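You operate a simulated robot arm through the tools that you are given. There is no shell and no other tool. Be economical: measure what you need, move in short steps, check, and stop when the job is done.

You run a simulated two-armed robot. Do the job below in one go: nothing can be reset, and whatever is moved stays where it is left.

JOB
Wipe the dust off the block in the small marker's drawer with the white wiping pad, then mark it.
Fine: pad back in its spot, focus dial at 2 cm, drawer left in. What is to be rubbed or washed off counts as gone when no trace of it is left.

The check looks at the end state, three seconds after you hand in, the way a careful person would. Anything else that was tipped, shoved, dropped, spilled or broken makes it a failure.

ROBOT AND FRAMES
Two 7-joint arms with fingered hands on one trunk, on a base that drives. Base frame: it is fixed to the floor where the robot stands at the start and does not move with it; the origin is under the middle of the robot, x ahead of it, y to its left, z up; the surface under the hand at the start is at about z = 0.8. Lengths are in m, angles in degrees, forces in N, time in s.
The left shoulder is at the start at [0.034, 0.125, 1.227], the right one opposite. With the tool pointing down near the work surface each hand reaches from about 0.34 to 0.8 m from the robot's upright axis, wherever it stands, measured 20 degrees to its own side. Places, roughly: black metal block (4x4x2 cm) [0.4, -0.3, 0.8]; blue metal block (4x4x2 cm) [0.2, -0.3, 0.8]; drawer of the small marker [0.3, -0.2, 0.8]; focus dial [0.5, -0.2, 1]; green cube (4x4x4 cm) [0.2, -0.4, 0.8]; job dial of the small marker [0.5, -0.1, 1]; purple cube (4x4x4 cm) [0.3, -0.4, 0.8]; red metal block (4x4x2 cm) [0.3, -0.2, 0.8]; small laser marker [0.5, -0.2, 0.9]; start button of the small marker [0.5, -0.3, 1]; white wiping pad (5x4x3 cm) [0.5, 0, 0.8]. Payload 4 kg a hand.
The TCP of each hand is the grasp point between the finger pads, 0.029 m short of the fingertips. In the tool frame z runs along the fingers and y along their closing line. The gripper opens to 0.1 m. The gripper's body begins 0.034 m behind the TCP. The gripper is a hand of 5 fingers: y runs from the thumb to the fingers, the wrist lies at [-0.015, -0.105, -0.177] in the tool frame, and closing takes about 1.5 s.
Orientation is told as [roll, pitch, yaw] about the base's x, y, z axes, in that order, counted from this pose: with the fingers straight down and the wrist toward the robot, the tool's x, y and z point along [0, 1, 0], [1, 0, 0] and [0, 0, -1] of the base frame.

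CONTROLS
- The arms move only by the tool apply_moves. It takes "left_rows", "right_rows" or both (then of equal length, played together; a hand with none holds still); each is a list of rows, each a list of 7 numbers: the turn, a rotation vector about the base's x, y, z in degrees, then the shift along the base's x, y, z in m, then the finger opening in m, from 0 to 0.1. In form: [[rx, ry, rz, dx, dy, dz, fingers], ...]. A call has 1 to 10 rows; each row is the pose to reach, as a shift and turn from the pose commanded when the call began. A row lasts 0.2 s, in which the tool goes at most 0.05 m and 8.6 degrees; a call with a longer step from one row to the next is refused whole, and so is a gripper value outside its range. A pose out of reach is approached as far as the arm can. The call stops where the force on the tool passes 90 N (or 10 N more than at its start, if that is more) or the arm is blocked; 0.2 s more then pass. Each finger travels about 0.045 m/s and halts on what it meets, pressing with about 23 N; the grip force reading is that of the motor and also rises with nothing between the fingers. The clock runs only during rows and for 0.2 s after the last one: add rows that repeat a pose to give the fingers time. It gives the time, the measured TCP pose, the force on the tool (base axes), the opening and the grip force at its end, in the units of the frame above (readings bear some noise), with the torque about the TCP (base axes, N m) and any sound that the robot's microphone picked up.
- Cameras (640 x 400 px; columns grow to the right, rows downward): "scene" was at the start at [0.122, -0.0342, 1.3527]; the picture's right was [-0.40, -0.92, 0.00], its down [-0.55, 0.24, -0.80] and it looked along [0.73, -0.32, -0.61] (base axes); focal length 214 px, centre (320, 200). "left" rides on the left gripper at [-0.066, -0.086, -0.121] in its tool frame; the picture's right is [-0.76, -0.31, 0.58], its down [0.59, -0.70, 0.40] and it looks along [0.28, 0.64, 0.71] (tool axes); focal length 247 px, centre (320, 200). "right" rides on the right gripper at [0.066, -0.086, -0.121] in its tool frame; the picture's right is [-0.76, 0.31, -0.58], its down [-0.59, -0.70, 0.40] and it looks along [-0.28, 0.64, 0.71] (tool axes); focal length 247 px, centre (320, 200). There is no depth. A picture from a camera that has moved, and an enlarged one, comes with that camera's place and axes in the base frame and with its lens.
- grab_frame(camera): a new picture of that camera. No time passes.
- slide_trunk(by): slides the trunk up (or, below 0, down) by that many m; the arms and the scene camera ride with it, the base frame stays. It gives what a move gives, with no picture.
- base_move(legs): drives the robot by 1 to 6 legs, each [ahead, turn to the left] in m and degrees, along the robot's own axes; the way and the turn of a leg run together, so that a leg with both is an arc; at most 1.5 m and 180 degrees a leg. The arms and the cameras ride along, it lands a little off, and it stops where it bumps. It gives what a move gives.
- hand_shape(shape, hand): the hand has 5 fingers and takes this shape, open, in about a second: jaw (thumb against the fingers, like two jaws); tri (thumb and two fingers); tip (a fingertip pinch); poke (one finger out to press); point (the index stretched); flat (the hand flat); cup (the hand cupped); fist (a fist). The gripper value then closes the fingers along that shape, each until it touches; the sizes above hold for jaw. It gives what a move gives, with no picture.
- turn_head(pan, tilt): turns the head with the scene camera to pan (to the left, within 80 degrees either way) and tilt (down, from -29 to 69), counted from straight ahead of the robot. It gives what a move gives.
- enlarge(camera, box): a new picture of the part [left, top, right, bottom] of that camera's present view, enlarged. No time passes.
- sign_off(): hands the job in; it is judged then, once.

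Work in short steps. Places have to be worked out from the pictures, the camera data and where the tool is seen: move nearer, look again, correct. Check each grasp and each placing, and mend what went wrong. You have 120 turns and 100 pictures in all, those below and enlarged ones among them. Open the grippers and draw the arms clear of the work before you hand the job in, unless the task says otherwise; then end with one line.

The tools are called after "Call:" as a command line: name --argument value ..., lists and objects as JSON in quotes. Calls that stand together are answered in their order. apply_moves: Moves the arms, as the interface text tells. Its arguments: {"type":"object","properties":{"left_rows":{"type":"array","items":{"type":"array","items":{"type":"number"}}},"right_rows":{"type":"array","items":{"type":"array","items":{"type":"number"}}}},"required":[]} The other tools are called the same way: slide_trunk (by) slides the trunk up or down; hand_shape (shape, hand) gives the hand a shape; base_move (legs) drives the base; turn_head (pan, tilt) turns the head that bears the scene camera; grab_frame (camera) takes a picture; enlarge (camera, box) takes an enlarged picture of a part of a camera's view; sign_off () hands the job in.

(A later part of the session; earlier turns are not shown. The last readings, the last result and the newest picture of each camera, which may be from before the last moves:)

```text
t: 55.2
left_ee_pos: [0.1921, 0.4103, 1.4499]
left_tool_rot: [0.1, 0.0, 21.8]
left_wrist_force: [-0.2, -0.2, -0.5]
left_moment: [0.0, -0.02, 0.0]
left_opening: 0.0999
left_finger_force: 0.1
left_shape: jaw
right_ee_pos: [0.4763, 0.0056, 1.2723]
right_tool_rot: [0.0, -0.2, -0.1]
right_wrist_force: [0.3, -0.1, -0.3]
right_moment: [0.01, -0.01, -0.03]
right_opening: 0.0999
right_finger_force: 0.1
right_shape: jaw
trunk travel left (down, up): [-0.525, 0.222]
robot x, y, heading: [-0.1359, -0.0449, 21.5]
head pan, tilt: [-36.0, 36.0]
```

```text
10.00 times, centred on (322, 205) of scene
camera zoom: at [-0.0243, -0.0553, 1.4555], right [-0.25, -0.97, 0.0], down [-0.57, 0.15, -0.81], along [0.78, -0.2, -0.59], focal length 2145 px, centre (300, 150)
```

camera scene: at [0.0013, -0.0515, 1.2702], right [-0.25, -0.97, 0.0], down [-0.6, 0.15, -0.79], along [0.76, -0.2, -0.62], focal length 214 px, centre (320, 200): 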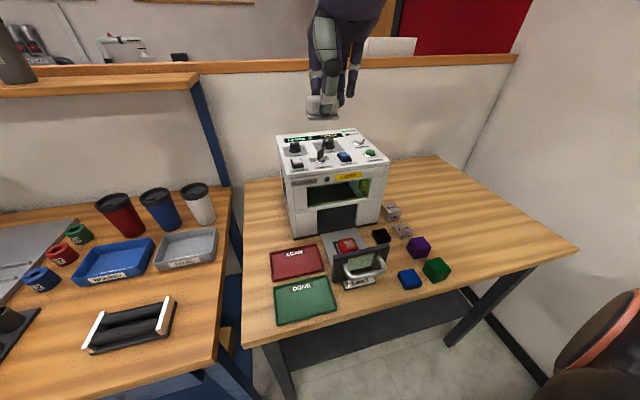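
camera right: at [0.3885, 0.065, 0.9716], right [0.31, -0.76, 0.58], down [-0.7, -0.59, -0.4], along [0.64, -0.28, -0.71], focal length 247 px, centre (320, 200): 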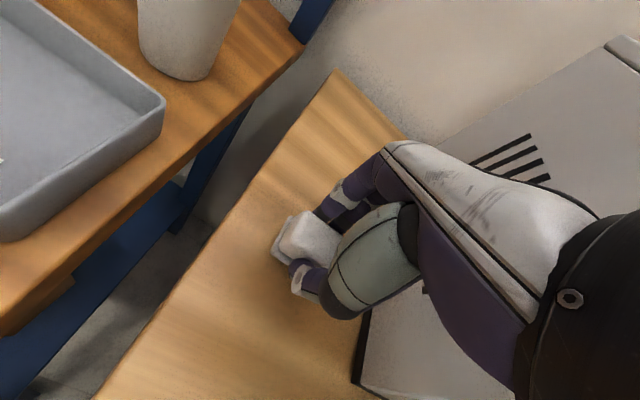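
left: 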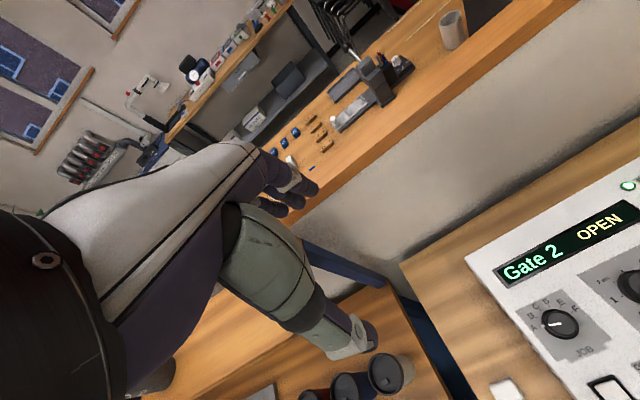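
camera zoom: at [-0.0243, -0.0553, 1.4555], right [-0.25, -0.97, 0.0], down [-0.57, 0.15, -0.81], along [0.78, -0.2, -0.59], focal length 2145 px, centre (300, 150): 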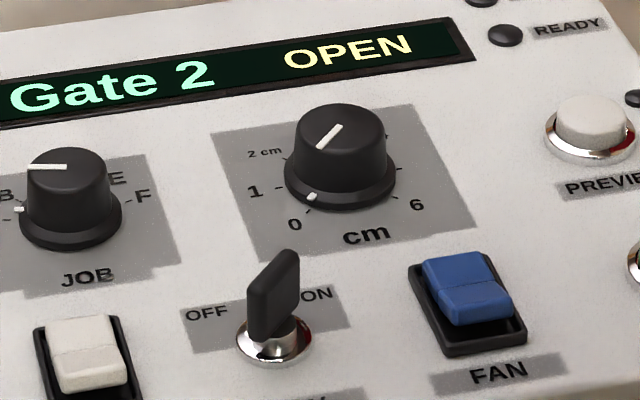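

Key points to ON, mains and fan are in the same pressed state; READY is dark because the drawer is open. The dial needs 90° clockwise (0→2, 45° per cm). I move over the focus dial with yaw +30.

Call:
apply_moves --right_rows '[[0, 0, 6, 0.01, -0.04, 0, 0.08], [0, 0, 12, 0.02, -0.08, 0, 0.08], [0, 0, 18, 0.03, -0.12, 0, 0.08], [0, 0, 24, 0.04, -0.16, -0.02, 0.08], [0, 0, 30, 0.05, -0.2, -0.04, 0.08], [0, 0, 30, 0.056, -0.219, -0.08, 0.08], [0, 0, 30, 0.056, -0.219, -0.12, 0.08], [0, 0, 30, 0.056, -0.219, -0.14, 0.08], [0, 0, 30, 0.056, -0.219, -0.14, 0.08]]'

Call:
enlarge --camera "scene" --box '[260, 130, 400, 250]'

Call:
grab_frame --camera "right"

```text
t: 57.2
left_ee_pos: [0.1908, 0.4104, 1.4501]
left_tool_rot: [0.1, 0.0, 21.8]
left_wrist_force: [1.0, -0.3, 0.0]
left_moment: [0.01, 0.0, 0.02]
left_opening: 0.0999
left_finger_force: 0.1
left_shape: jaw
right_ee_pos: [0.5306, -0.2142, 1.1317]
right_tool_rot: [0.1, -0.2, 30.0]
right_wrist_force: [-0.5, 0.3, -0.6]
right_moment: [0.02, 0.01, -0.02]
right_opening: 0.0802
right_finger_force: 0.0
right_shape: jaw
trunk travel left (down, up): [-0.525, 0.222]
robot x, y, heading: [-0.1369, -0.0452, 21.6]
head pan, tilt: [-36.0, 36.0]
```

```text
3.33 times, centred on (330, 190) of scene
camera zoom: at [-0.0244, -0.0553, 1.4555], right [-0.25, -0.97, 0.0], down [-0.57, 0.15, -0.81], along [0.78, -0.2, -0.59], focal length 715 px, centre (287, 233)
```

zoom: 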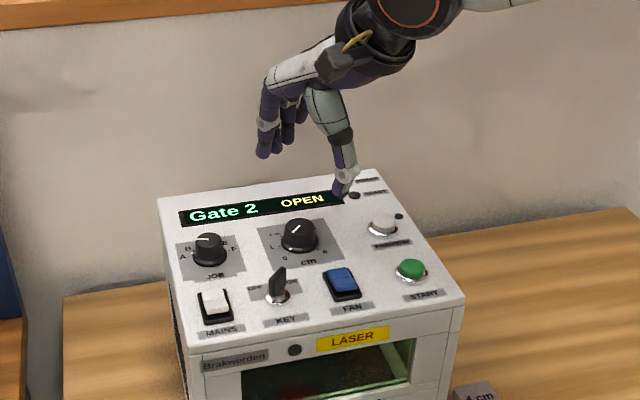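

```text
37 pictures are left
camera right: at [0.425, -0.1996, 1.2529], right [0.64, -0.5, 0.58], down [-0.31, -0.86, -0.4], along [0.7, 0.08, -0.71], focal length 247 px, centre (320, 200)
```

right: 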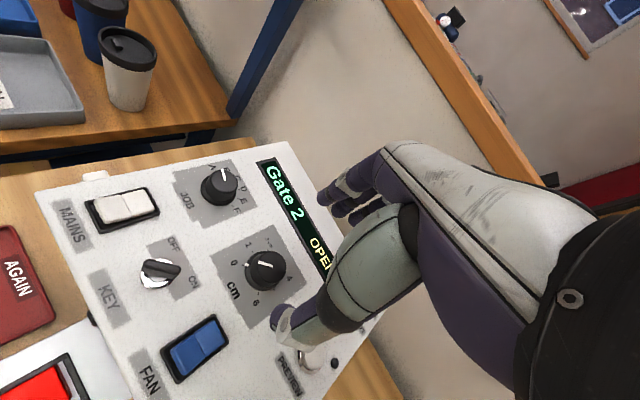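

TCP is above the dial (0.531,-0.208). Narrow the fingers to 6 cm and descend to z≈1.065.

Call:
apply_moves --right_rows '[[0, 0, 0, 0.001, 0.004, -0.01, 0.06], [0, 0, 0, 0.001, 0.004, -0.03, 0.06], [0, 0, 0, 0.001, 0.004, -0.05, 0.06], [0, 0, 0, 0.001, 0.004, -0.068, 0.06], [0, 0, 0, 0.001, 0.004, -0.068, 0.06]]'

Call:
enlarge --camera "scene" --box '[290, 160, 370, 230]'

Call:
grab_frame --camera "right"

```text
t: 58.4
left_ee_pos: [0.1916, 0.4103, 1.4508]
left_tool_rot: [0.0, 0.1, 21.7]
left_wrist_force: [0.2, 0.0, -0.3]
left_moment: [-0.02, 0.0, 0.02]
left_opening: 0.1
left_finger_force: 0.1
left_shape: jaw
right_ee_pos: [0.5329, -0.2084, 1.0638]
right_tool_rot: [0.0, -0.1, 30.0]
right_wrist_force: [0.6, -0.4, 0.4]
right_moment: [0.02, -0.01, -0.01]
right_opening: 0.0606
right_finger_force: 0.1
right_shape: jaw
trunk travel left (down, up): [-0.525, 0.222]
robot x, y, heading: [-0.134, -0.0453, 21.7]
head pan, tilt: [-36.0, 36.0]
```

```text
5.71 times, centred on (330, 195) of scene
camera zoom: at [-0.0246, -0.0555, 1.4555], right [-0.25, -0.97, 0.0], down [-0.57, 0.15, -0.81], along [0.78, -0.2, -0.59], focal length 1226 px, centre (263, 229)
```

zoom: 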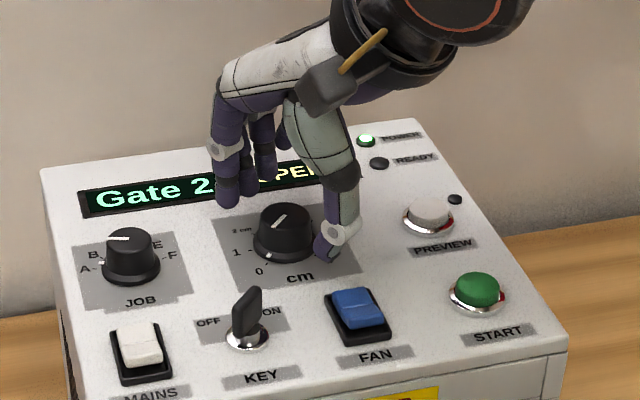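

```text
35 pictures are left
camera right: at [0.4259, -0.1946, 1.1853], right [0.64, -0.5, 0.58], down [-0.31, -0.86, -0.4], along [0.7, 0.08, -0.71], focal length 247 px, centre (320, 200)
```

right: 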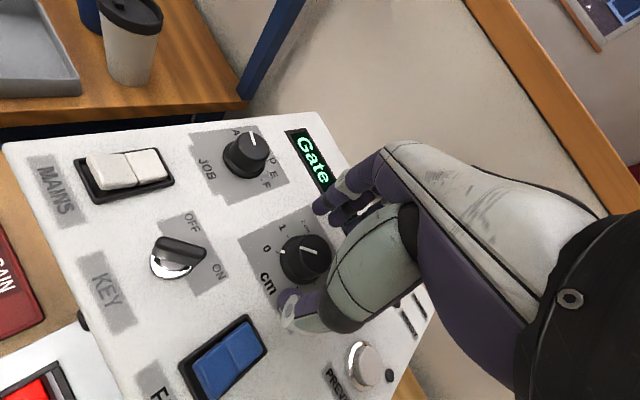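

Thumb and fingers straddle the dial. Lower 9 mm and close.

Call:
apply_moves --right_rows '[[0, 0, 0, 0, 0, -0.005, 0.06], [0, 0, 0, 0, 0, -0.009, 0.06], [0, 0, 0, 0, 0, -0.009, 0.045], [0, 0, 0, 0, 0, -0.009, 0.03], [0, 0, 0, 0, 0, -0.009, 0.015], [0, 0, 0, 0, 0, -0.009, 0.015], [0, 0, 0, 0, 0, -0.009, 0.015], [0, 0, 0, 0, 0, -0.009, 0.015]]'

Call:
enlarge --camera "scene" --box '[300, 170, 370, 220]'

```text
t: 60.2
left_ee_pos: [0.1912, 0.4106, 1.4513]
left_tool_rot: [0.0, 0.0, 21.8]
left_wrist_force: [0.0, 0.0, -0.4]
left_moment: [0.01, -0.01, -0.02]
left_opening: 0.0999
left_finger_force: 0.1
left_shape: jaw
right_ee_pos: [0.532, -0.209, 1.0557]
right_tool_rot: [0.1, -0.3, 29.9]
right_wrist_force: [-3.1, 0.0, 0.9]
right_moment: [0.03, 0.02, 0.03]
right_opening: 0.0239
right_finger_force: 23.0
right_shape: jaw
trunk travel left (down, up): [-0.525, 0.222]
robot x, y, heading: [-0.136, -0.047, 21.7]
head pan, tilt: [-36.0, 36.0]
```

```text
8.00 times, centred on (335, 195) of scene
camera zoom: at [-0.0248, -0.0554, 1.4555], right [-0.25, -0.97, 0.0], down [-0.57, 0.15, -0.81], along [0.78, -0.2, -0.59], focal length 1716 px, centre (200, 240)
```

zoom: 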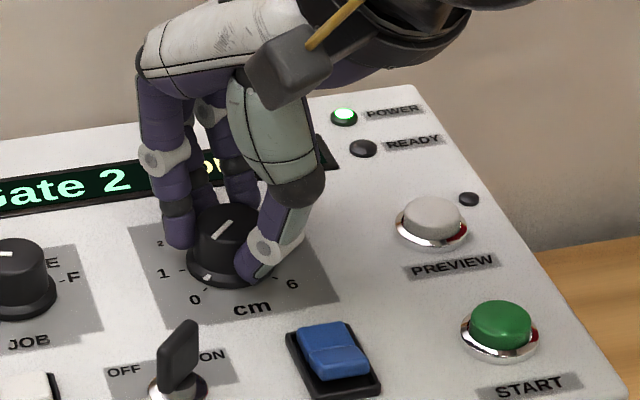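

Dial gripped. Rotate the hand −45° in steps.

Call:
apply_moves --right_rows '[[0, 0, -7.5, 0, 0, 0, 0.015], [0, 0, -15, 0, 0, 0, 0.015], [0, 0, -22.5, 0, 0, 0, 0.015], [0, 0, -30, 0, 0, 0, 0.015], [0, 0, -37.5, 0, 0, 0, 0.015], [0, 0, -45, 0, 0, 0, 0.015], [0, 0, -45, 0, 0, 0, 0.015]]'

Call:
enlarge --camera "scene" --box '[300, 170, 370, 220]'

```text
t: 61.8
left_ee_pos: [0.1936, 0.4118, 1.4498]
left_tool_rot: [0.0, 0.1, 21.8]
left_wrist_force: [-0.6, 0.5, -0.1]
left_moment: [0.01, -0.01, 0.01]
left_opening: 0.0998
left_finger_force: 0.1
left_shape: jaw
right_ee_pos: [0.5347, -0.2092, 1.0553]
right_tool_rot: [0.1, -0.2, -15.0]
right_wrist_force: [7.9, 6.8, -2.4]
right_moment: [0.11, -0.3, 0.08]
right_opening: 0.0227
right_finger_force: 23.0
right_shape: jaw
trunk travel left (down, up): [-0.525, 0.222]
robot x, y, heading: [-0.1437, -0.0492, 21.8]
head pan, tilt: [-36.0, 36.0]
```

```text
8.00 times, centred on (335, 195) of scene
camera zoom: at [-0.0229, -0.0546, 1.4554], right [-0.25, -0.97, 0.0], down [-0.57, 0.14, -0.81], along [0.78, -0.2, -0.59], focal length 1716 px, centre (200, 240)
```

zoom: 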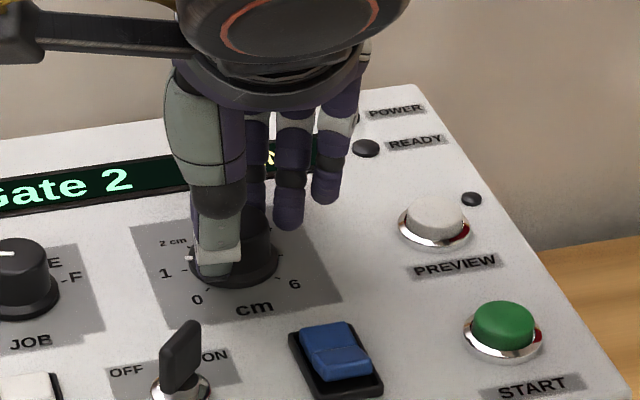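

Dial turned 45° — the index is at 1. Continue another −45° while holding.

Call:
apply_moves --right_rows '[[0, 0, -7.5, 0, 0, 0, 0.015], [0, 0, -15, 0, 0, 0, 0.015], [0, 0, -22.5, 0, 0, 0, 0.015], [0, 0, -30, 0, 0, 0, 0.015], [0, 0, -30, 0, 0, 0, 0.015]]'

Call:
enlarge --camera "scene" --box '[300, 170, 370, 220]'

```text
t: 63.0
left_ee_pos: [0.1941, 0.4104, 1.4499]
left_tool_rot: [0.0, 0.1, 21.8]
left_wrist_force: [0.0, 0.4, 0.0]
left_moment: [-0.02, -0.02, -0.02]
left_opening: 0.0997
left_finger_force: 0.0
left_shape: jaw
right_ee_pos: [0.5342, -0.2084, 1.0573]
right_tool_rot: [0.2, -0.3, -45.1]
right_wrist_force: [15.7, 3.4, 2.1]
right_moment: [-0.14, -0.5, 0.1]
right_opening: 0.0223
right_finger_force: 22.6
right_shape: jaw
trunk travel left (down, up): [-0.525, 0.222]
robot x, y, heading: [-0.1393, -0.0438, 21.6]
head pan, tilt: [-36.0, 36.0]
```

```text
8.00 times, centred on (335, 195) of scene
camera zoom: at [-0.0221, -0.055, 1.4553], right [-0.25, -0.97, 0.0], down [-0.57, 0.15, -0.81], along [0.78, -0.2, -0.59], focal length 1716 px, centre (200, 240)
```

zoom: 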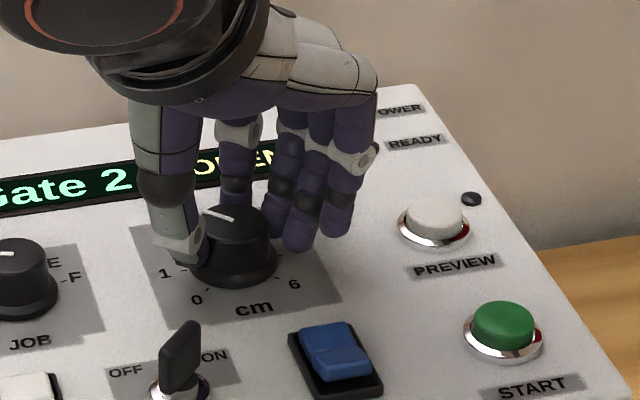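

Dial is between 1 and 2. Another −15° while watching.

Call:
apply_moves --right_rows '[[0, 0, -7.5, 0, 0, 0, 0.015], [0, 0, -15, 0, 0, 0, 0.015], [0, 0, -15, 0, 0, 0, 0.015]]'

Call:
enlarge --camera "scene" --box '[300, 170, 370, 220]'

```text
t: 63.8
left_ee_pos: [0.1935, 0.4113, 1.4511]
left_tool_rot: [0.0, 0.2, 21.8]
left_wrist_force: [-0.2, -0.2, -0.5]
left_moment: [-0.03, 0.0, 0.0]
left_opening: 0.0997
left_finger_force: 0.1
left_shape: jaw
right_ee_pos: [0.534, -0.2088, 1.0549]
right_tool_rot: [0.1, -0.4, -60.0]
right_wrist_force: [16.6, 1.0, 5.7]
right_moment: [-0.21, -0.48, 0.11]
right_opening: 0.0224
right_finger_force: 22.6
right_shape: jaw
trunk travel left (down, up): [-0.525, 0.222]
robot x, y, heading: [-0.1421, -0.0489, 21.8]
head pan, tilt: [-36.0, 36.0]
```

```text
8.00 times, centred on (335, 195) of scene
camera zoom: at [-0.0223, -0.055, 1.4554], right [-0.25, -0.97, 0.0], down [-0.57, 0.15, -0.81], along [0.78, -0.2, -0.59], focal length 1716 px, centre (200, 240)
```

zoom: 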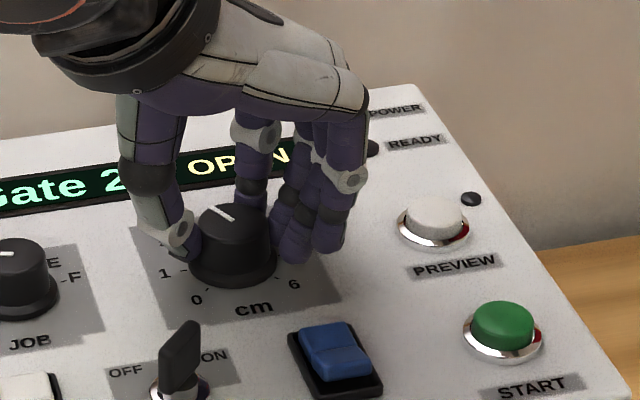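

The index seems at 2 now. Release and lift to verify.

Call:
apply_moves --right_rows '[[0, 0, 0, 0, 0, 0, 0.04], [0, 0, 0, 0, 0, 0, 0.06], [0, 0, 0, 0, 0, 0, 0.06], [0, 0, 0, 0, 0, 0.02, 0.06], [0, 0, 0, 0, 0, 0.05, 0.06], [0, 0, 8, 0, 0, 0.09, 0.06], [0, 0, 16, -0.02, 0.03, 0.11, 0.06], [0, 0, 24, -0.04, 0.06, 0.13, 0.06], [0, 0, 32, -0.06, 0.08, 0.13, 0.06]]'

Call:
enlarge --camera "scene" --box '[300, 170, 370, 220]'

Call:
enlarge --camera "right" --box '[160, 200, 360, 400]'

```text
t: 65.8
left_ee_pos: [0.1915, 0.411, 1.4497]
left_tool_rot: [0.0, -0.1, 21.8]
left_wrist_force: [-0.6, 0.9, 0.2]
left_moment: [0.0, -0.03, -0.02]
left_opening: 0.0999
left_finger_force: 0.0
left_shape: jaw
right_ee_pos: [0.4716, -0.1286, 1.1888]
right_tool_rot: [0.0, -0.2, -27.8]
right_wrist_force: [1.0, -0.7, 0.5]
right_moment: [-0.03, 0.0, -0.01]
right_opening: 0.0598
right_finger_force: 0.1
right_shape: jaw
trunk travel left (down, up): [-0.525, 0.222]
robot x, y, heading: [-0.1398, -0.0473, 21.8]
head pan, tilt: [-36.0, 36.0]
```

```text
8.00 times, centred on (335, 195) of scene
camera zoom: at [-0.0246, -0.0552, 1.4555], right [-0.25, -0.97, 0.0], down [-0.57, 0.15, -0.81], along [0.78, -0.2, -0.59], focal length 1716 px, centre (200, 240)
```

zoom: 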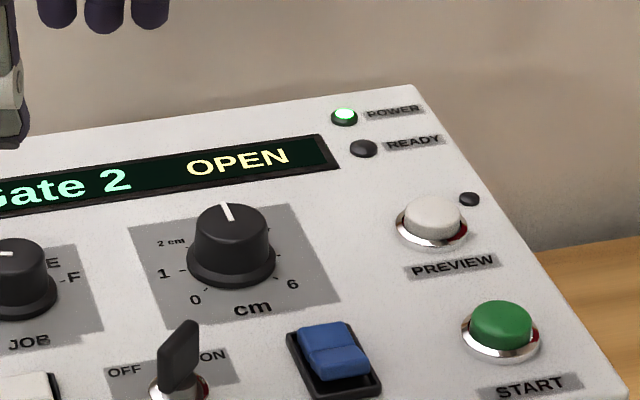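

```text
2.00 times, centred on (260, 300) of right
camera zoom: at [0.4267, -0.0296, 1.3091], right [-0.08, -0.81, 0.58], down [-0.9, -0.19, -0.4], along [0.44, -0.55, -0.71], focal length 494 px, centre (440, 0)
```

zoom: 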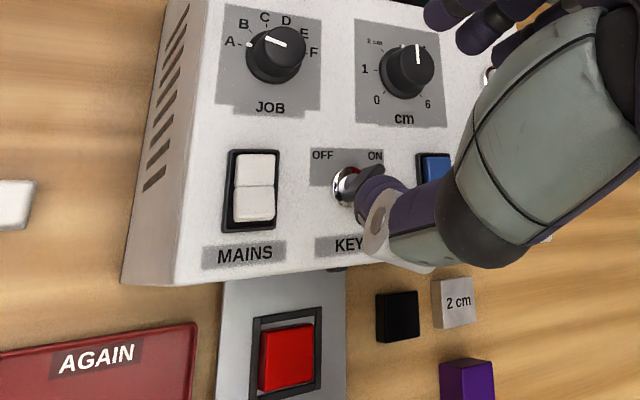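

The release dragged the dial on to ~3 (forces were unbalanced when letting go). I re-grasp at yaw ≈ −5° and turn back about +38°, ending near yaw 30 where the grip was balanced.

Call:
apply_moves --right_rows '[[0, 0, 6, 0.015, -0.02, 0, 0.06], [0, 0, 12, 0.03, -0.04, 0, 0.06], [0, 0, 18, 0.045, -0.06, 0, 0.06], [0, 0, 23, 0.0605, -0.0804, 0, 0.06], [0, 0, 23, 0.0605, -0.0804, -0.04, 0.06], [0, 0, 23, 0.0605, -0.0804, -0.08, 0.06], [0, 0, 23, 0.0605, -0.0804, -0.11, 0.06], [0, 0, 23, 0.0605, -0.0804, -0.13, 0.06], [0, 0, 23, 0.0605, -0.0804, -0.133, 0.06]]'

Call:
apply_moves --right_rows '[[0, 0, 0, 0, 0, 0, 0.045], [0, 0, 0, 0, 0, 0, 0.03], [0, 0, 0, 0, 0, 0, 0.015], [0, 0, 0, 0, 0, 0, 0.015], [0, 0, 0, 0, 0, 0, 0.015], [0, 0, 0, 0, 0, 0, 0.015]]'

Call:
enlarge --camera "scene" --box '[300, 170, 370, 220]'

```text
t: 67.8
left_ee_pos: [0.191, 0.4106, 1.4505]
left_tool_rot: [-0.1, 0.0, 21.8]
left_wrist_force: [-0.9, 0.8, -0.5]
left_moment: [0.01, 0.02, 0.01]
left_opening: 0.0997
left_finger_force: 0.0
left_shape: jaw
right_ee_pos: [0.5331, -0.2083, 1.0536]
right_tool_rot: [0.0, -0.1, -4.9]
right_wrist_force: [-0.3, 0.5, -0.1]
right_moment: [-0.03, 0.0, 0.0]
right_opening: 0.0598
right_finger_force: 0.1
right_shape: jaw
trunk travel left (down, up): [-0.525, 0.222]
robot x, y, heading: [-0.1387, -0.0465, 21.8]
head pan, tilt: [-36.0, 36.0]
```

```text
t: 69.2
left_ee_pos: [0.1913, 0.4115, 1.4512]
left_tool_rot: [-0.1, 0.0, 21.8]
left_wrist_force: [-0.1, 0.3, 0.1]
left_moment: [-0.01, -0.01, 0.02]
left_opening: 0.1
left_finger_force: 0.2
left_shape: jaw
right_ee_pos: [0.5326, -0.208, 1.0538]
right_tool_rot: [0.0, -0.2, -4.9]
right_wrist_force: [2.9, 0.7, 3.2]
right_moment: [0.01, -0.15, 0.0]
right_opening: 0.0235
right_finger_force: 23.1
right_shape: jaw
trunk travel left (down, up): [-0.525, 0.222]
robot x, y, heading: [-0.1359, -0.0474, 21.8]
head pan, tilt: [-36.0, 36.0]
```

```text
8.00 times, centred on (335, 195) of scene
camera zoom: at [-0.0242, -0.0551, 1.4555], right [-0.25, -0.97, 0.0], down [-0.57, 0.15, -0.81], along [0.78, -0.2, -0.59], focal length 1716 px, centre (200, 240)
```

zoom: 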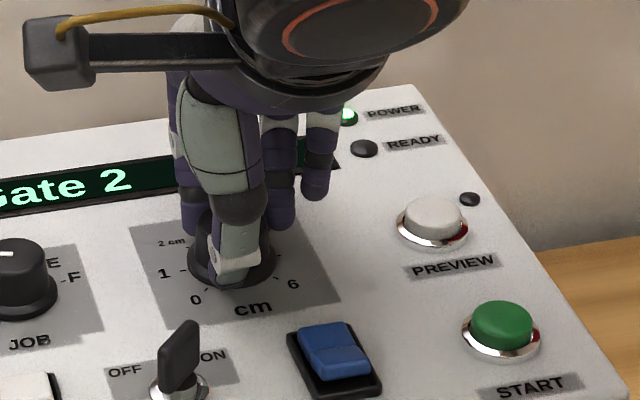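

Grip balanced. Rotate +40°.

Call:
apply_moves --right_rows '[[0, 0, 8, 0, 0, 0, 0.015], [0, 0, 16, 0, 0, 0, 0.015], [0, 0, 24, 0, 0, 0, 0.015], [0, 0, 32, 0, 0, 0, 0.015], [0, 0, 40, 0, 0, 0, 0.015], [0, 0, 40, 0, 0, 0, 0.015]]'

Call:
enlarge --camera "scene" --box '[300, 170, 370, 220]'

```text
t: 70.6
left_ee_pos: [0.1894, 0.4113, 1.451]
left_tool_rot: [0.0, -0.1, 21.8]
left_wrist_force: [0.2, -0.4, -0.1]
left_moment: [-0.03, 0.02, 0.0]
left_opening: 0.1
left_finger_force: 0.1
left_shape: jaw
right_ee_pos: [0.5327, -0.2085, 1.0532]
right_tool_rot: [0.0, -0.2, 35.0]
right_wrist_force: [-3.4, -4.3, 4.8]
right_moment: [-0.11, 0.14, -0.03]
right_opening: 0.0243
right_finger_force: 22.7
right_shape: jaw
trunk travel left (down, up): [-0.525, 0.222]
robot x, y, heading: [-0.1421, -0.0459, 21.7]
head pan, tilt: [-36.0, 36.0]
```

```text
8.00 times, centred on (335, 195) of scene
camera zoom: at [-0.0257, -0.055, 1.4556], right [-0.25, -0.97, 0.0], down [-0.57, 0.15, -0.81], along [0.78, -0.2, -0.59], focal length 1716 px, centre (200, 240)
```

zoom: 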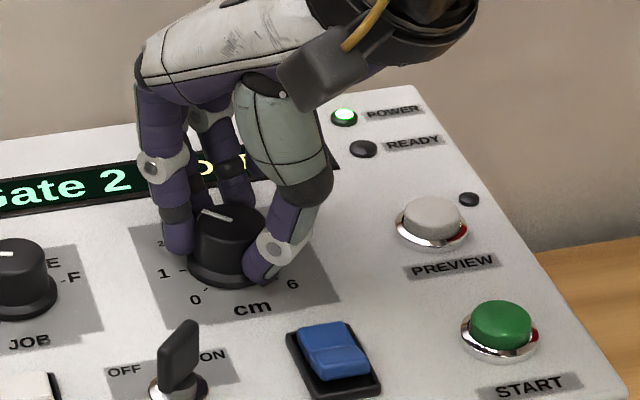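

Index looks near 2. Release gently and rise.

Call:
apply_moves --right_rows '[[0, 0, 0, -0.0005, -0.0005, 0, 0.03], [0, 0, 0, -0.0005, -0.0005, 0, 0.04], [0, 0, 0, -0.0005, -0.0005, 0, 0.06], [0, 0, 0, -0.0005, -0.0005, 0, 0.06], [0, 0, 0, 0, 0, 0.02, 0.06], [0, 0, 0, 0, 0, 0.05, 0.06], [0, 0, 0, 0, 0, 0.09, 0.06], [0, 0, 0, 0, 0, 0.12, 0.06]]'

Call:
enlarge --camera "scene" --box '[308, 180, 348, 210]'

Call:
enlarge --camera "right" --box '[180, 200, 330, 330]'

```text
t: 72.4
left_ee_pos: [0.1907, 0.411, 1.4506]
left_tool_rot: [-0.1, 0.0, 21.8]
left_wrist_force: [0.1, -0.6, -0.4]
left_moment: [0.01, -0.04, -0.03]
left_opening: 0.0999
left_finger_force: 0.0
left_shape: jaw
right_ee_pos: [0.5341, -0.2099, 1.1724]
right_tool_rot: [0.0, -0.1, 35.0]
right_wrist_force: [-0.4, 0.0, -0.9]
right_moment: [0.03, -0.02, -0.02]
right_opening: 0.06
right_finger_force: 0.1
right_shape: jaw
trunk travel left (down, up): [-0.525, 0.222]
robot x, y, heading: [-0.1393, -0.0428, 21.7]
head pan, tilt: [-36.0, 36.0]
```

```text
13.33 times, centred on (328, 195) of scene
camera zoom: at [-0.0244, -0.0552, 1.4555], right [-0.25, -0.97, 0.0], down [-0.57, 0.15, -0.81], along [0.78, -0.2, -0.59], focal length 2860 px, centre (213, 267)
```

zoom: 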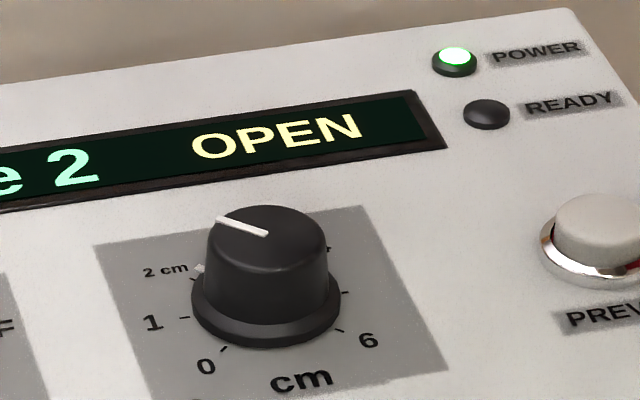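

```text
3.08 times, centred on (255, 265) of right
camera zoom: at [0.4256, -0.206, 1.2945], right [0.68, -0.45, 0.58], down [-0.24, -0.88, -0.4], along [0.69, 0.14, -0.71], focal length 760 px, centre (520, 0)
```

zoom: 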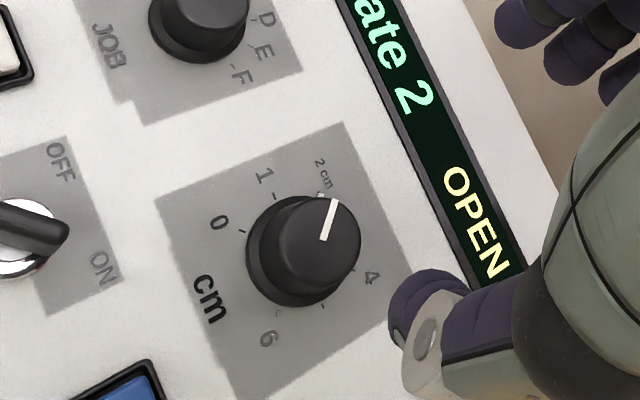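

The dial is very near 2. A tighter zoom to measure the pointer against the ticks.

Call:
enlarge --camera "right" --box '[228, 232, 304, 308]'

Call:
enlarge --camera "scene" --box '[316, 190, 340, 208]'

```text
5.26 times, centred on (266, 270) of right
camera zoom: at [0.4256, -0.206, 1.2945], right [0.68, -0.45, 0.58], down [-0.24, -0.88, -0.4], along [0.69, 0.14, -0.71], focal length 1300 px, centre (604, -168)
```

zoom: 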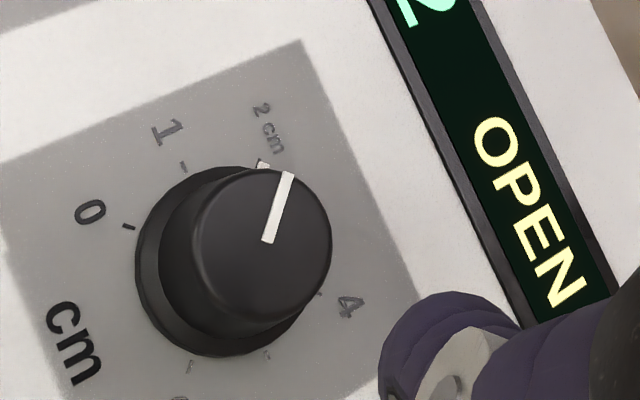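

```text
16.00 times, centred on (328, 199) of scene
camera zoom: at [-0.0244, -0.0552, 1.4555], right [-0.25, -0.97, 0.0], down [-0.57, 0.15, -0.81], along [0.78, -0.2, -0.59], focal length 3432 px, centre (192, 216)
```

zoom: 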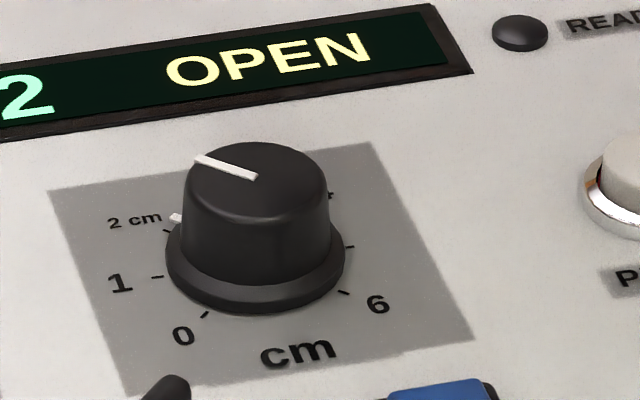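

Pointer reads ~1.95–2.0 on the scale: good. Now the drawer: I back the base 0.3 m (hand is clear above the panel) and turn a bit right, so I can push the drawer's handle.

Call:
base_move --legs '[[-0.3, 0], [0, -12]]'

Call:
slide_trunk --by -0.15

Call:
turn_head --pan -15 --tilt 30

Call:
grab_frame --camera "scene"

```text
t: 75.2
left_ee_pos: [-0.0024, 0.2222, 1.4511]
left_tool_rot: [0.0, 0.0, 10.0]
left_wrist_force: [0.4, 0.3, 0.5]
left_moment: [-0.02, 0.0, 0.0]
left_opening: 0.0995
left_finger_force: 0.0
left_shape: jaw
right_ee_pos: [0.205, -0.457, 1.1735]
right_tool_rot: [0.1, -0.2, 23.2]
right_wrist_force: [0.7, 0.4, 0.2]
right_moment: [-0.02, 0.03, 0.01]
right_opening: 0.0598
right_finger_force: 0.2
right_shape: jaw
trunk travel left (down, up): [-0.525, 0.222]
robot x, y, heading: [-0.4223, -0.1582, 9.9]
head pan, tilt: [-36.0, 36.0]
```

```text
t: 77.0
left_ee_pos: [-0.0057, 0.2219, 1.3002]
left_tool_rot: [0.0, -0.1, 10.0]
left_wrist_force: [-0.5, 0.2, -0.1]
left_moment: [0.0, -0.02, 0.01]
left_opening: 0.0999
left_finger_force: 0.1
left_shape: jaw
right_ee_pos: [0.2041, -0.4569, 1.0229]
right_tool_rot: [0.2, -0.3, 23.2]
right_wrist_force: [-0.3, -1.0, 0.3]
right_moment: [0.0, -0.02, 0.02]
right_opening: 0.0599
right_finger_force: 0.0
right_shape: jaw
trunk travel left (down, up): [-0.375, 0.372]
robot x, y, heading: [-0.4224, -0.1585, 9.8]
head pan, tilt: [-36.0, 36.0]
```

```text
t: 77.8
left_ee_pos: [-0.0027, 0.2212, 1.3008]
left_tool_rot: [0.0, 0.0, 10.0]
left_wrist_force: [0.4, 0.8, -0.2]
left_moment: [0.04, -0.02, -0.03]
left_opening: 0.0997
left_finger_force: 0.1
left_shape: jaw
right_ee_pos: [0.2037, -0.4572, 1.0231]
right_tool_rot: [0.1, -0.2, 23.3]
right_wrist_force: [-0.2, 0.1, -0.2]
right_moment: [-0.01, -0.01, 0.0]
right_opening: 0.06
right_finger_force: 0.0
right_shape: jaw
trunk travel left (down, up): [-0.375, 0.372]
robot x, y, heading: [-0.4192, -0.1619, 9.7]
head pan, tilt: [-15.0, 30.0]
```

```text
22 pictures are left
camera scene: at [-0.2791, -0.1575, 1.3131], right [-0.09, -1.0, 0.0], down [-0.5, 0.05, -0.87], along [0.86, -0.08, -0.5], focal length 214 px, centre (320, 200)
```

scene: 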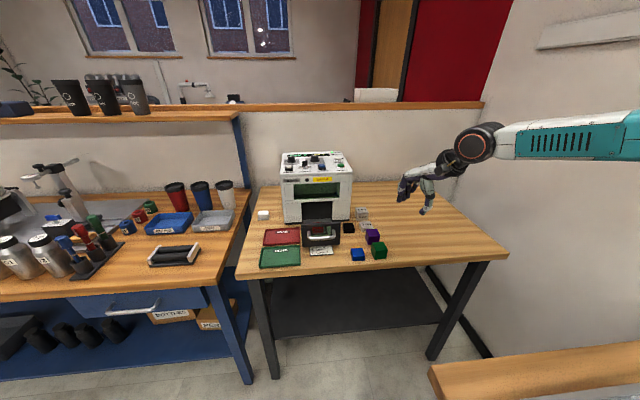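

Hand at the right, high. First yaw to 0 and move back to (0.11,-0.22), closing fingers; then pitch.

Call:
apply_moves --right_rows '[[0, 0, -8, -0.02, 0.03, 0, 0.03], [0, 0, -16, -0.04, 0.07, 0, 0.02], [0, 0, -23.3, -0.06, 0.11, 0, 0.01], [0, 0, -23.3, -0.08, 0.15, 0, 0.005], [0, 0, -23.3, -0.094, 0.19, 0, 0.005], [0, 0, -23.3, -0.094, 0.235, 0, 0.005], [0, 0, -23.3, -0.094, 0.235, 0, 0.005]]'

Call:
apply_moves --right_rows '[[0, -7.5, 0, 0, 0, -0.01, 0.005], [0, -15, 0, 0, 0, -0.03, 0.005], [0, -22.5, 0, 0, 0, -0.06, 0.005], [0, -30, 0, 0, 0, -0.09, 0.005], [0, -30, 0, 0, 0, -0.11, 0.005], [0, -30, 0, 0, 0, -0.11, 0.005]]'

Call:
enlarge --camera "scene" --box '[230, 140, 430, 300]'

```text
t: 79.4
left_ee_pos: [-0.0052, 0.2215, 1.3008]
left_tool_rot: [0.1, 0.0, 10.1]
left_wrist_force: [0.2, -0.7, -0.5]
left_moment: [0.0, -0.03, 0.01]
left_opening: 0.0999
left_finger_force: 0.0
left_shape: jaw
right_ee_pos: [0.1102, -0.2219, 1.0223]
right_tool_rot: [0.1, -0.2, -0.1]
right_wrist_force: [-0.2, -0.3, 0.2]
right_moment: [0.05, -0.01, -0.03]
right_opening: 0.0055
right_finger_force: 0.0
right_shape: jaw
trunk travel left (down, up): [-0.375, 0.372]
robot x, y, heading: [-0.4208, -0.1615, 9.9]
head pan, tilt: [-15.0, 30.0]
```

```text
t: 80.8
left_ee_pos: [-0.0044, 0.2216, 1.2994]
left_tool_rot: [-0.1, 0.1, 10.1]
left_wrist_force: [0.8, 0.1, -0.4]
left_moment: [0.03, 0.03, -0.01]
left_opening: 0.0998
left_finger_force: 0.0
left_shape: jaw
right_ee_pos: [0.1119, -0.2326, 0.9238]
right_tool_rot: [0.1, -30.2, 0.0]
right_wrist_force: [-0.3, -0.7, -0.4]
right_moment: [0.01, -0.01, 0.05]
right_opening: 0.0054
right_finger_force: 0.2
right_shape: jaw
right hand out of reach, approached as far as the arm can: row 5, 6
trunk travel left (down, up): [-0.375, 0.372]
robot x, y, heading: [-0.4219, -0.1589, 9.7]
head pan, tilt: [-15.0, 30.0]
```

```text
2.50 times, centred on (330, 220) of scene
camera zoom: at [-0.279, -0.1572, 1.3132], right [-0.09, -1.0, 0.0], down [-0.5, 0.05, -0.87], along [0.86, -0.08, -0.5], focal length 536 px, centre (295, 150)
```

zoom: 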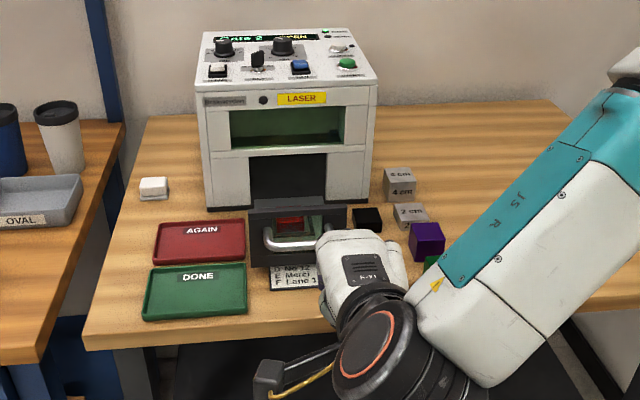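

Fingers point forward-down, a bit low on reach. Lower the trunk 5 cm and look through the wrist camera at the handle.

Call:
slide_trunk --by -0.055

Call:
apply_moves --right_rows '[[0, 0, 0, 0.02, 0.015, 0, 0.005], [0, 0, 0, 0.03, 0.018, 0, 0.005], [0, 0, 0, 0.03, 0.018, 0, 0.005]]'

Call:
grab_frame --camera "right"

```text
t: 81.8
left_ee_pos: [-0.0042, 0.2208, 1.2454]
left_tool_rot: [0.1, 0.0, 9.9]
left_wrist_force: [-0.1, -0.3, -0.1]
left_moment: [0.02, -0.01, -0.03]
left_opening: 0.0999
left_finger_force: 0.0
left_shape: jaw
right_ee_pos: [0.1109, -0.2335, 0.8702]
right_tool_rot: [0.1, -30.3, 0.0]
right_wrist_force: [1.1, -0.6, 0.1]
right_moment: [0.01, -0.01, -0.01]
right_opening: 0.0049
right_finger_force: 0.0
right_shape: jaw
trunk travel left (down, up): [-0.32, 0.427]
robot x, y, heading: [-0.4193, -0.1614, 10.1]
head pan, tilt: [-15.0, 30.0]
```

```text
t: 82.6
left_ee_pos: [-0.0051, 0.2228, 1.2454]
left_tool_rot: [0.0, 0.0, 10.0]
left_wrist_force: [0.4, -0.5, -0.3]
left_moment: [-0.01, 0.03, 0.02]
left_opening: 0.0997
left_finger_force: 0.0
left_shape: jaw
right_ee_pos: [0.1419, -0.2166, 0.8703]
right_tool_rot: [0.1, -30.1, 0.1]
right_wrist_force: [1.0, -0.6, 0.2]
right_moment: [-0.01, -0.02, -0.02]
right_opening: 0.0053
right_finger_force: 0.0
right_shape: jaw
trunk travel left (down, up): [-0.32, 0.427]
robot x, y, heading: [-0.4173, -0.1579, 10.1]
head pan, tilt: [-15.0, 30.0]
```

```text
20 pictures are left
camera right: at [0.0073, -0.151, 0.932], right [-0.02, -0.76, 0.65], down [-0.41, -0.59, -0.7], along [0.91, -0.28, -0.29], focal length 247 px, centre (320, 200)
```

right: 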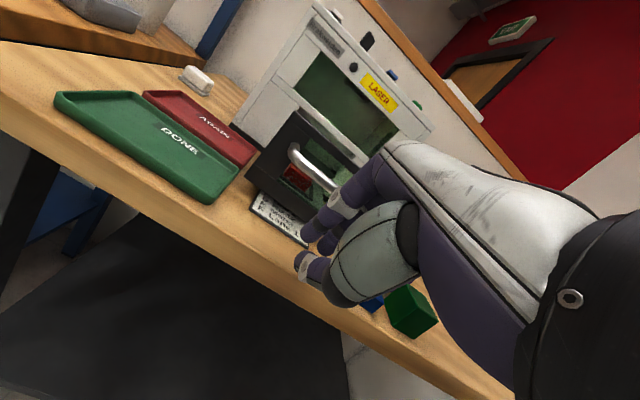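

The handle bar is at about x≈0.25, z≈0.87, y≈-0.206. Advance in +x, watching the force.

Call:
apply_moves --right_rows '[[0, 0, 0, 0.02, 0.008, 0, 0.005], [0, 0, 0, 0.04, 0.008, 0, 0.005], [0, 0, 0, 0.055, 0.008, 0, 0.005], [0, 0, 0, 0.07, 0.008, 0, 0.005], [0, 0, 0, 0.085, 0.008, 0, 0.005]]'

Call:
grab_frame --camera "right"

```text
t: 83.8
left_ee_pos: [-0.0035, 0.2219, 1.2466]
left_tool_rot: [0.1, 0.0, 10.0]
left_wrist_force: [-0.2, 0.4, 0.1]
left_moment: [0.0, 0.01, -0.03]
left_opening: 0.0995
left_finger_force: 0.0
left_shape: jaw
right_ee_pos: [0.2247, -0.2168, 0.879]
right_tool_rot: [0.1, -30.2, 0.0]
right_wrist_force: [-0.4, 0.1, -0.1]
right_moment: [0.02, 0.02, -0.02]
right_opening: 0.005
right_finger_force: 0.1
right_shape: jaw
right hand out of reach, approached as far as the arm can: row 1, 2, 3, 4, 5
trunk travel left (down, up): [-0.32, 0.427]
robot x, y, heading: [-0.4152, -0.16, 9.8]
head pan, tilt: [-15.0, 30.0]
```

```text
19 pictures are left
camera right: at [0.0906, -0.1512, 0.9408], right [-0.02, -0.76, 0.65], down [-0.41, -0.59, -0.7], along [0.91, -0.28, -0.29], focal length 247 px, centre (320, 200)
```

right: 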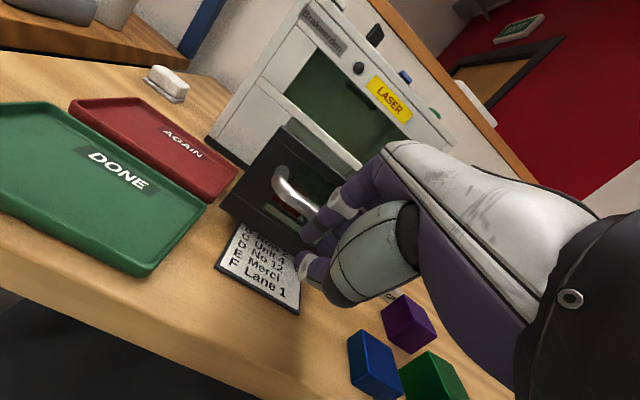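

Not touching yet; the arm is at its lower limit again. Raise hand 4 cm and lower trunk 5 cm, then push on.

Call:
apply_moves --right_rows '[[0, 0, 0, -0.02, 0, 0.02, 0.005], [0, 0, 0, -0.03, 0.006, 0.045, 0.005], [0, 0, 0, -0.03, 0.006, 0.045, 0.005]]'

Call:
slide_trunk --by -0.06

Call:
apply_moves --right_rows '[[0, 0, 0, 0.015, 0, 0.008, 0.005], [0, 0, 0, 0.03, 0, 0.008, 0.005], [0, 0, 0, 0.045, 0, 0.008, 0.005], [0, 0, 0, 0.06, 0, 0.008, 0.005], [0, 0, 0, 0.07, 0, 0.008, 0.005]]'

```text
t: 84.6
left_ee_pos: [-0.0033, 0.2217, 1.2459]
left_tool_rot: [0.1, 0.0, 10.0]
left_wrist_force: [0.2, -0.3, -0.6]
left_moment: [0.01, -0.02, -0.02]
left_opening: 0.0998
left_finger_force: 0.1
left_shape: jaw
right_ee_pos: [0.1938, -0.2117, 0.9235]
right_tool_rot: [0.1, -30.2, -0.1]
right_wrist_force: [-0.4, -0.7, -0.6]
right_moment: [-0.02, -0.05, 0.02]
right_opening: 0.0051
right_finger_force: 0.0
right_shape: jaw
trunk travel left (down, up): [-0.32, 0.427]
robot x, y, heading: [-0.4227, -0.1608, 9.7]
head pan, tilt: [-15.0, 30.0]
```

```text
t: 85.6
left_ee_pos: [-0.0051, 0.2217, 1.1865]
left_tool_rot: [0.0, -0.1, 10.0]
left_wrist_force: [-0.3, 0.5, -0.7]
left_moment: [0.0, -0.02, 0.0]
left_opening: 0.0998
left_finger_force: 0.1
left_shape: jaw
right_ee_pos: [0.1946, -0.2103, 0.8645]
right_tool_rot: [0.1, -30.4, 0.0]
right_wrist_force: [0.5, -1.2, 0.6]
right_moment: [0.02, 0.03, 0.0]
right_opening: 0.0053
right_finger_force: 0.0
right_shape: jaw
trunk travel left (down, up): [-0.26, 0.487]
robot x, y, heading: [-0.4189, -0.1627, 9.7]
head pan, tilt: [-15.0, 30.0]
```

```text
t: 86.8
left_ee_pos: [-0.0035, 0.2215, 1.1858]
left_tool_rot: [-0.1, 0.1, 10.1]
left_wrist_force: [0.1, 0.8, 0.3]
left_moment: [0.02, -0.01, -0.01]
left_opening: 0.0997
left_finger_force: 0.0
left_shape: jaw
right_ee_pos: [0.2646, -0.2119, 0.8706]
right_tool_rot: [0.1, -30.1, 0.0]
right_wrist_force: [-0.8, -0.1, 0.2]
right_moment: [0.01, 0.0, -0.04]
right_opening: 0.0051
right_finger_force: 0.1
right_shape: jaw
trunk travel left (down, up): [-0.26, 0.487]
robot x, y, heading: [-0.4184, -0.1601, 9.5]
head pan, tilt: [-15.0, 30.0]
```

No force yet at x=0.265; check whether the drawer is already moving.

Call:
grab_frame --camera "right"

```text
18 pictures are left
camera right: at [0.1302, -0.1449, 0.9324], right [-0.02, -0.76, 0.65], down [-0.41, -0.59, -0.7], along [0.91, -0.28, -0.29], focal length 247 px, centre (320, 200)
```

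right: 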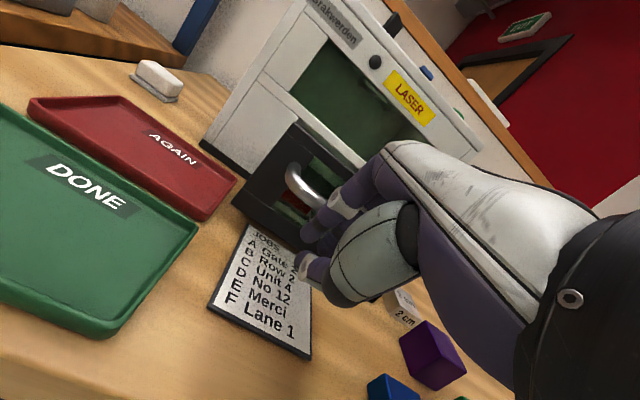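

The drawer slides in with the hand (the card is now exposed). Continue pushing along the drawer's direction.

Call:
apply_moves --right_rows '[[0, 0, 0, 0.012, -0.001, 0, 0.005], [0, 0, 0, 0.024, -0.002, 0, 0.005], [0, 0, 0, 0.036, -0.003, 0, 0.005], [0, 0, 0, 0.048, -0.004, 0, 0.005]]'

Call:
grab_frame --camera "right"

```text
t: 87.8
left_ee_pos: [-0.0037, 0.2211, 1.1847]
left_tool_rot: [0.0, 0.1, 9.9]
left_wrist_force: [0.5, 1.1, 0.4]
left_moment: [-0.01, 0.0, -0.02]
left_opening: 0.0999
left_finger_force: 0.0
left_shape: jaw
right_ee_pos: [0.3118, -0.2144, 0.871]
right_tool_rot: [0.2, -30.2, -0.1]
right_wrist_force: [-1.2, 0.6, 0.1]
right_moment: [-0.02, -0.01, -0.02]
right_opening: 0.0051
right_finger_force: 0.1
right_shape: jaw
trunk travel left (down, up): [-0.26, 0.487]
robot x, y, heading: [-0.4203, -0.1595, 9.8]
head pan, tilt: [-15.0, 30.0]
```

```text
17 pictures are left
camera right: at [0.1779, -0.1488, 0.9328], right [-0.03, -0.76, 0.65], down [-0.41, -0.59, -0.7], along [0.91, -0.28, -0.29], focal length 247 px, centre (320, 200)
```

right: 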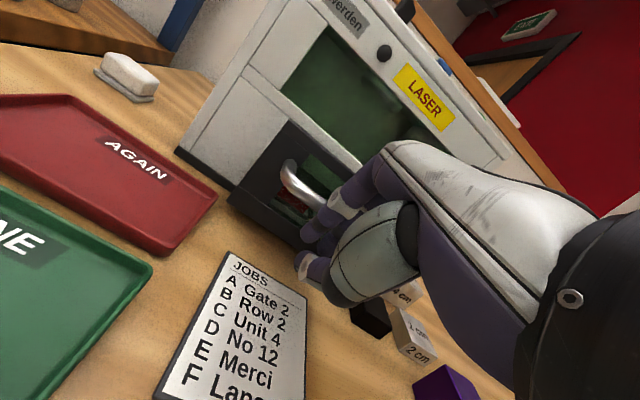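

Nearly closed. Push on in small steps, watching force.

Call:
apply_moves --right_rows '[[0, 0, 0, 0.006, -0.0005, 0, 0.005], [0, 0, 0, 0.012, -0.001, 0, 0.005], [0, 0, 0, 0.018, -0.0015, 0, 0.005]]'

Call:
enlarge --camera "scene" --box '[260, 140, 380, 240]'

```text
t: 88.6
left_ee_pos: [-0.0026, 0.2212, 1.1854]
left_tool_rot: [0.1, 0.1, 9.9]
left_wrist_force: [-0.8, 0.0, 0.8]
left_moment: [0.0, 0.04, -0.03]
left_opening: 0.0998
left_finger_force: 0.0
left_shape: jaw
right_ee_pos: [0.3308, -0.2175, 0.8719]
right_tool_rot: [-0.1, -30.3, 0.0]
right_wrist_force: [-0.6, 0.1, -0.2]
right_moment: [0.0, -0.02, -0.03]
right_opening: 0.005
right_finger_force: 0.1
right_shape: jaw
trunk travel left (down, up): [-0.26, 0.487]
robot x, y, heading: [-0.4206, -0.1615, 9.9]
head pan, tilt: [-15.0, 30.0]
```

```text
4.00 times, centred on (320, 190) of scene
camera zoom: at [-0.2492, -0.1522, 1.1954], right [-0.09, -1.0, 0.0], down [-0.5, 0.05, -0.87], along [0.86, -0.08, -0.5], focal length 858 px, centre (320, 240)
```

zoom: 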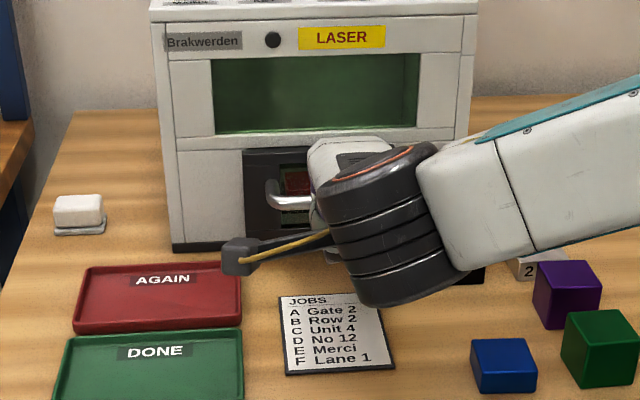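

Drawer panel is nearly at the machine's face. A further 15 mm in 5 mm steps.

Call:
apply_moves --right_rows '[[0, 0, 0, 0.005, -0.0005, 0, 0.005], [0, 0, 0, 0.01, -0.001, 0, 0.005], [0, 0, 0, 0.015, -0.0012, 0, 0.005]]'

```text
t: 89.4
left_ee_pos: [-0.0048, 0.2207, 1.1861]
left_tool_rot: [0.0, 0.1, 10.0]
left_wrist_force: [0.0, -0.7, 0.6]
left_moment: [0.04, 0.0, 0.02]
left_opening: 0.0998
left_finger_force: 0.1
left_shape: jaw
right_ee_pos: [0.3449, -0.2172, 0.8732]
right_tool_rot: [0.0, -30.3, 0.0]
right_wrist_force: [-8.1, -1.0, 4.8]
right_moment: [-0.04, -0.16, -0.13]
right_opening: 0.0049
right_finger_force: 0.1
right_shape: jaw
trunk travel left (down, up): [-0.26, 0.487]
robot x, y, heading: [-0.4216, -0.1637, 9.7]
head pan, tilt: [-15.0, 30.0]
```

Resistance of 8 N, likely the end stop. Check the display before pushing more.

Call:
enlarge --camera "scene" --box '[270, 120, 370, 215]'

```text
4.21 times, centred on (320, 168) of scene
camera zoom: at [-0.2506, -0.1523, 1.1958], right [-0.09, -1.0, 0.0], down [-0.5, 0.05, -0.87], along [0.86, -0.08, -0.5], focal length 903 px, centre (320, 337)
```

zoom: 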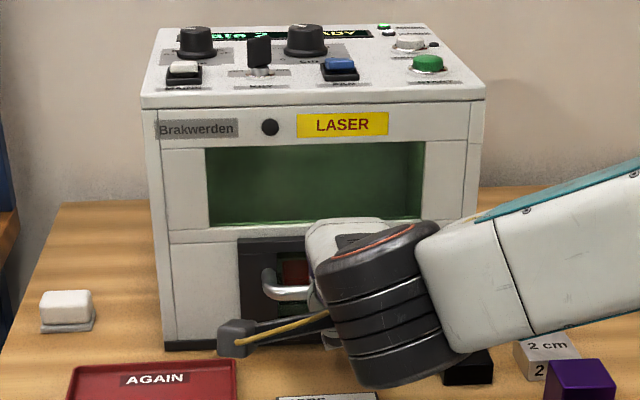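

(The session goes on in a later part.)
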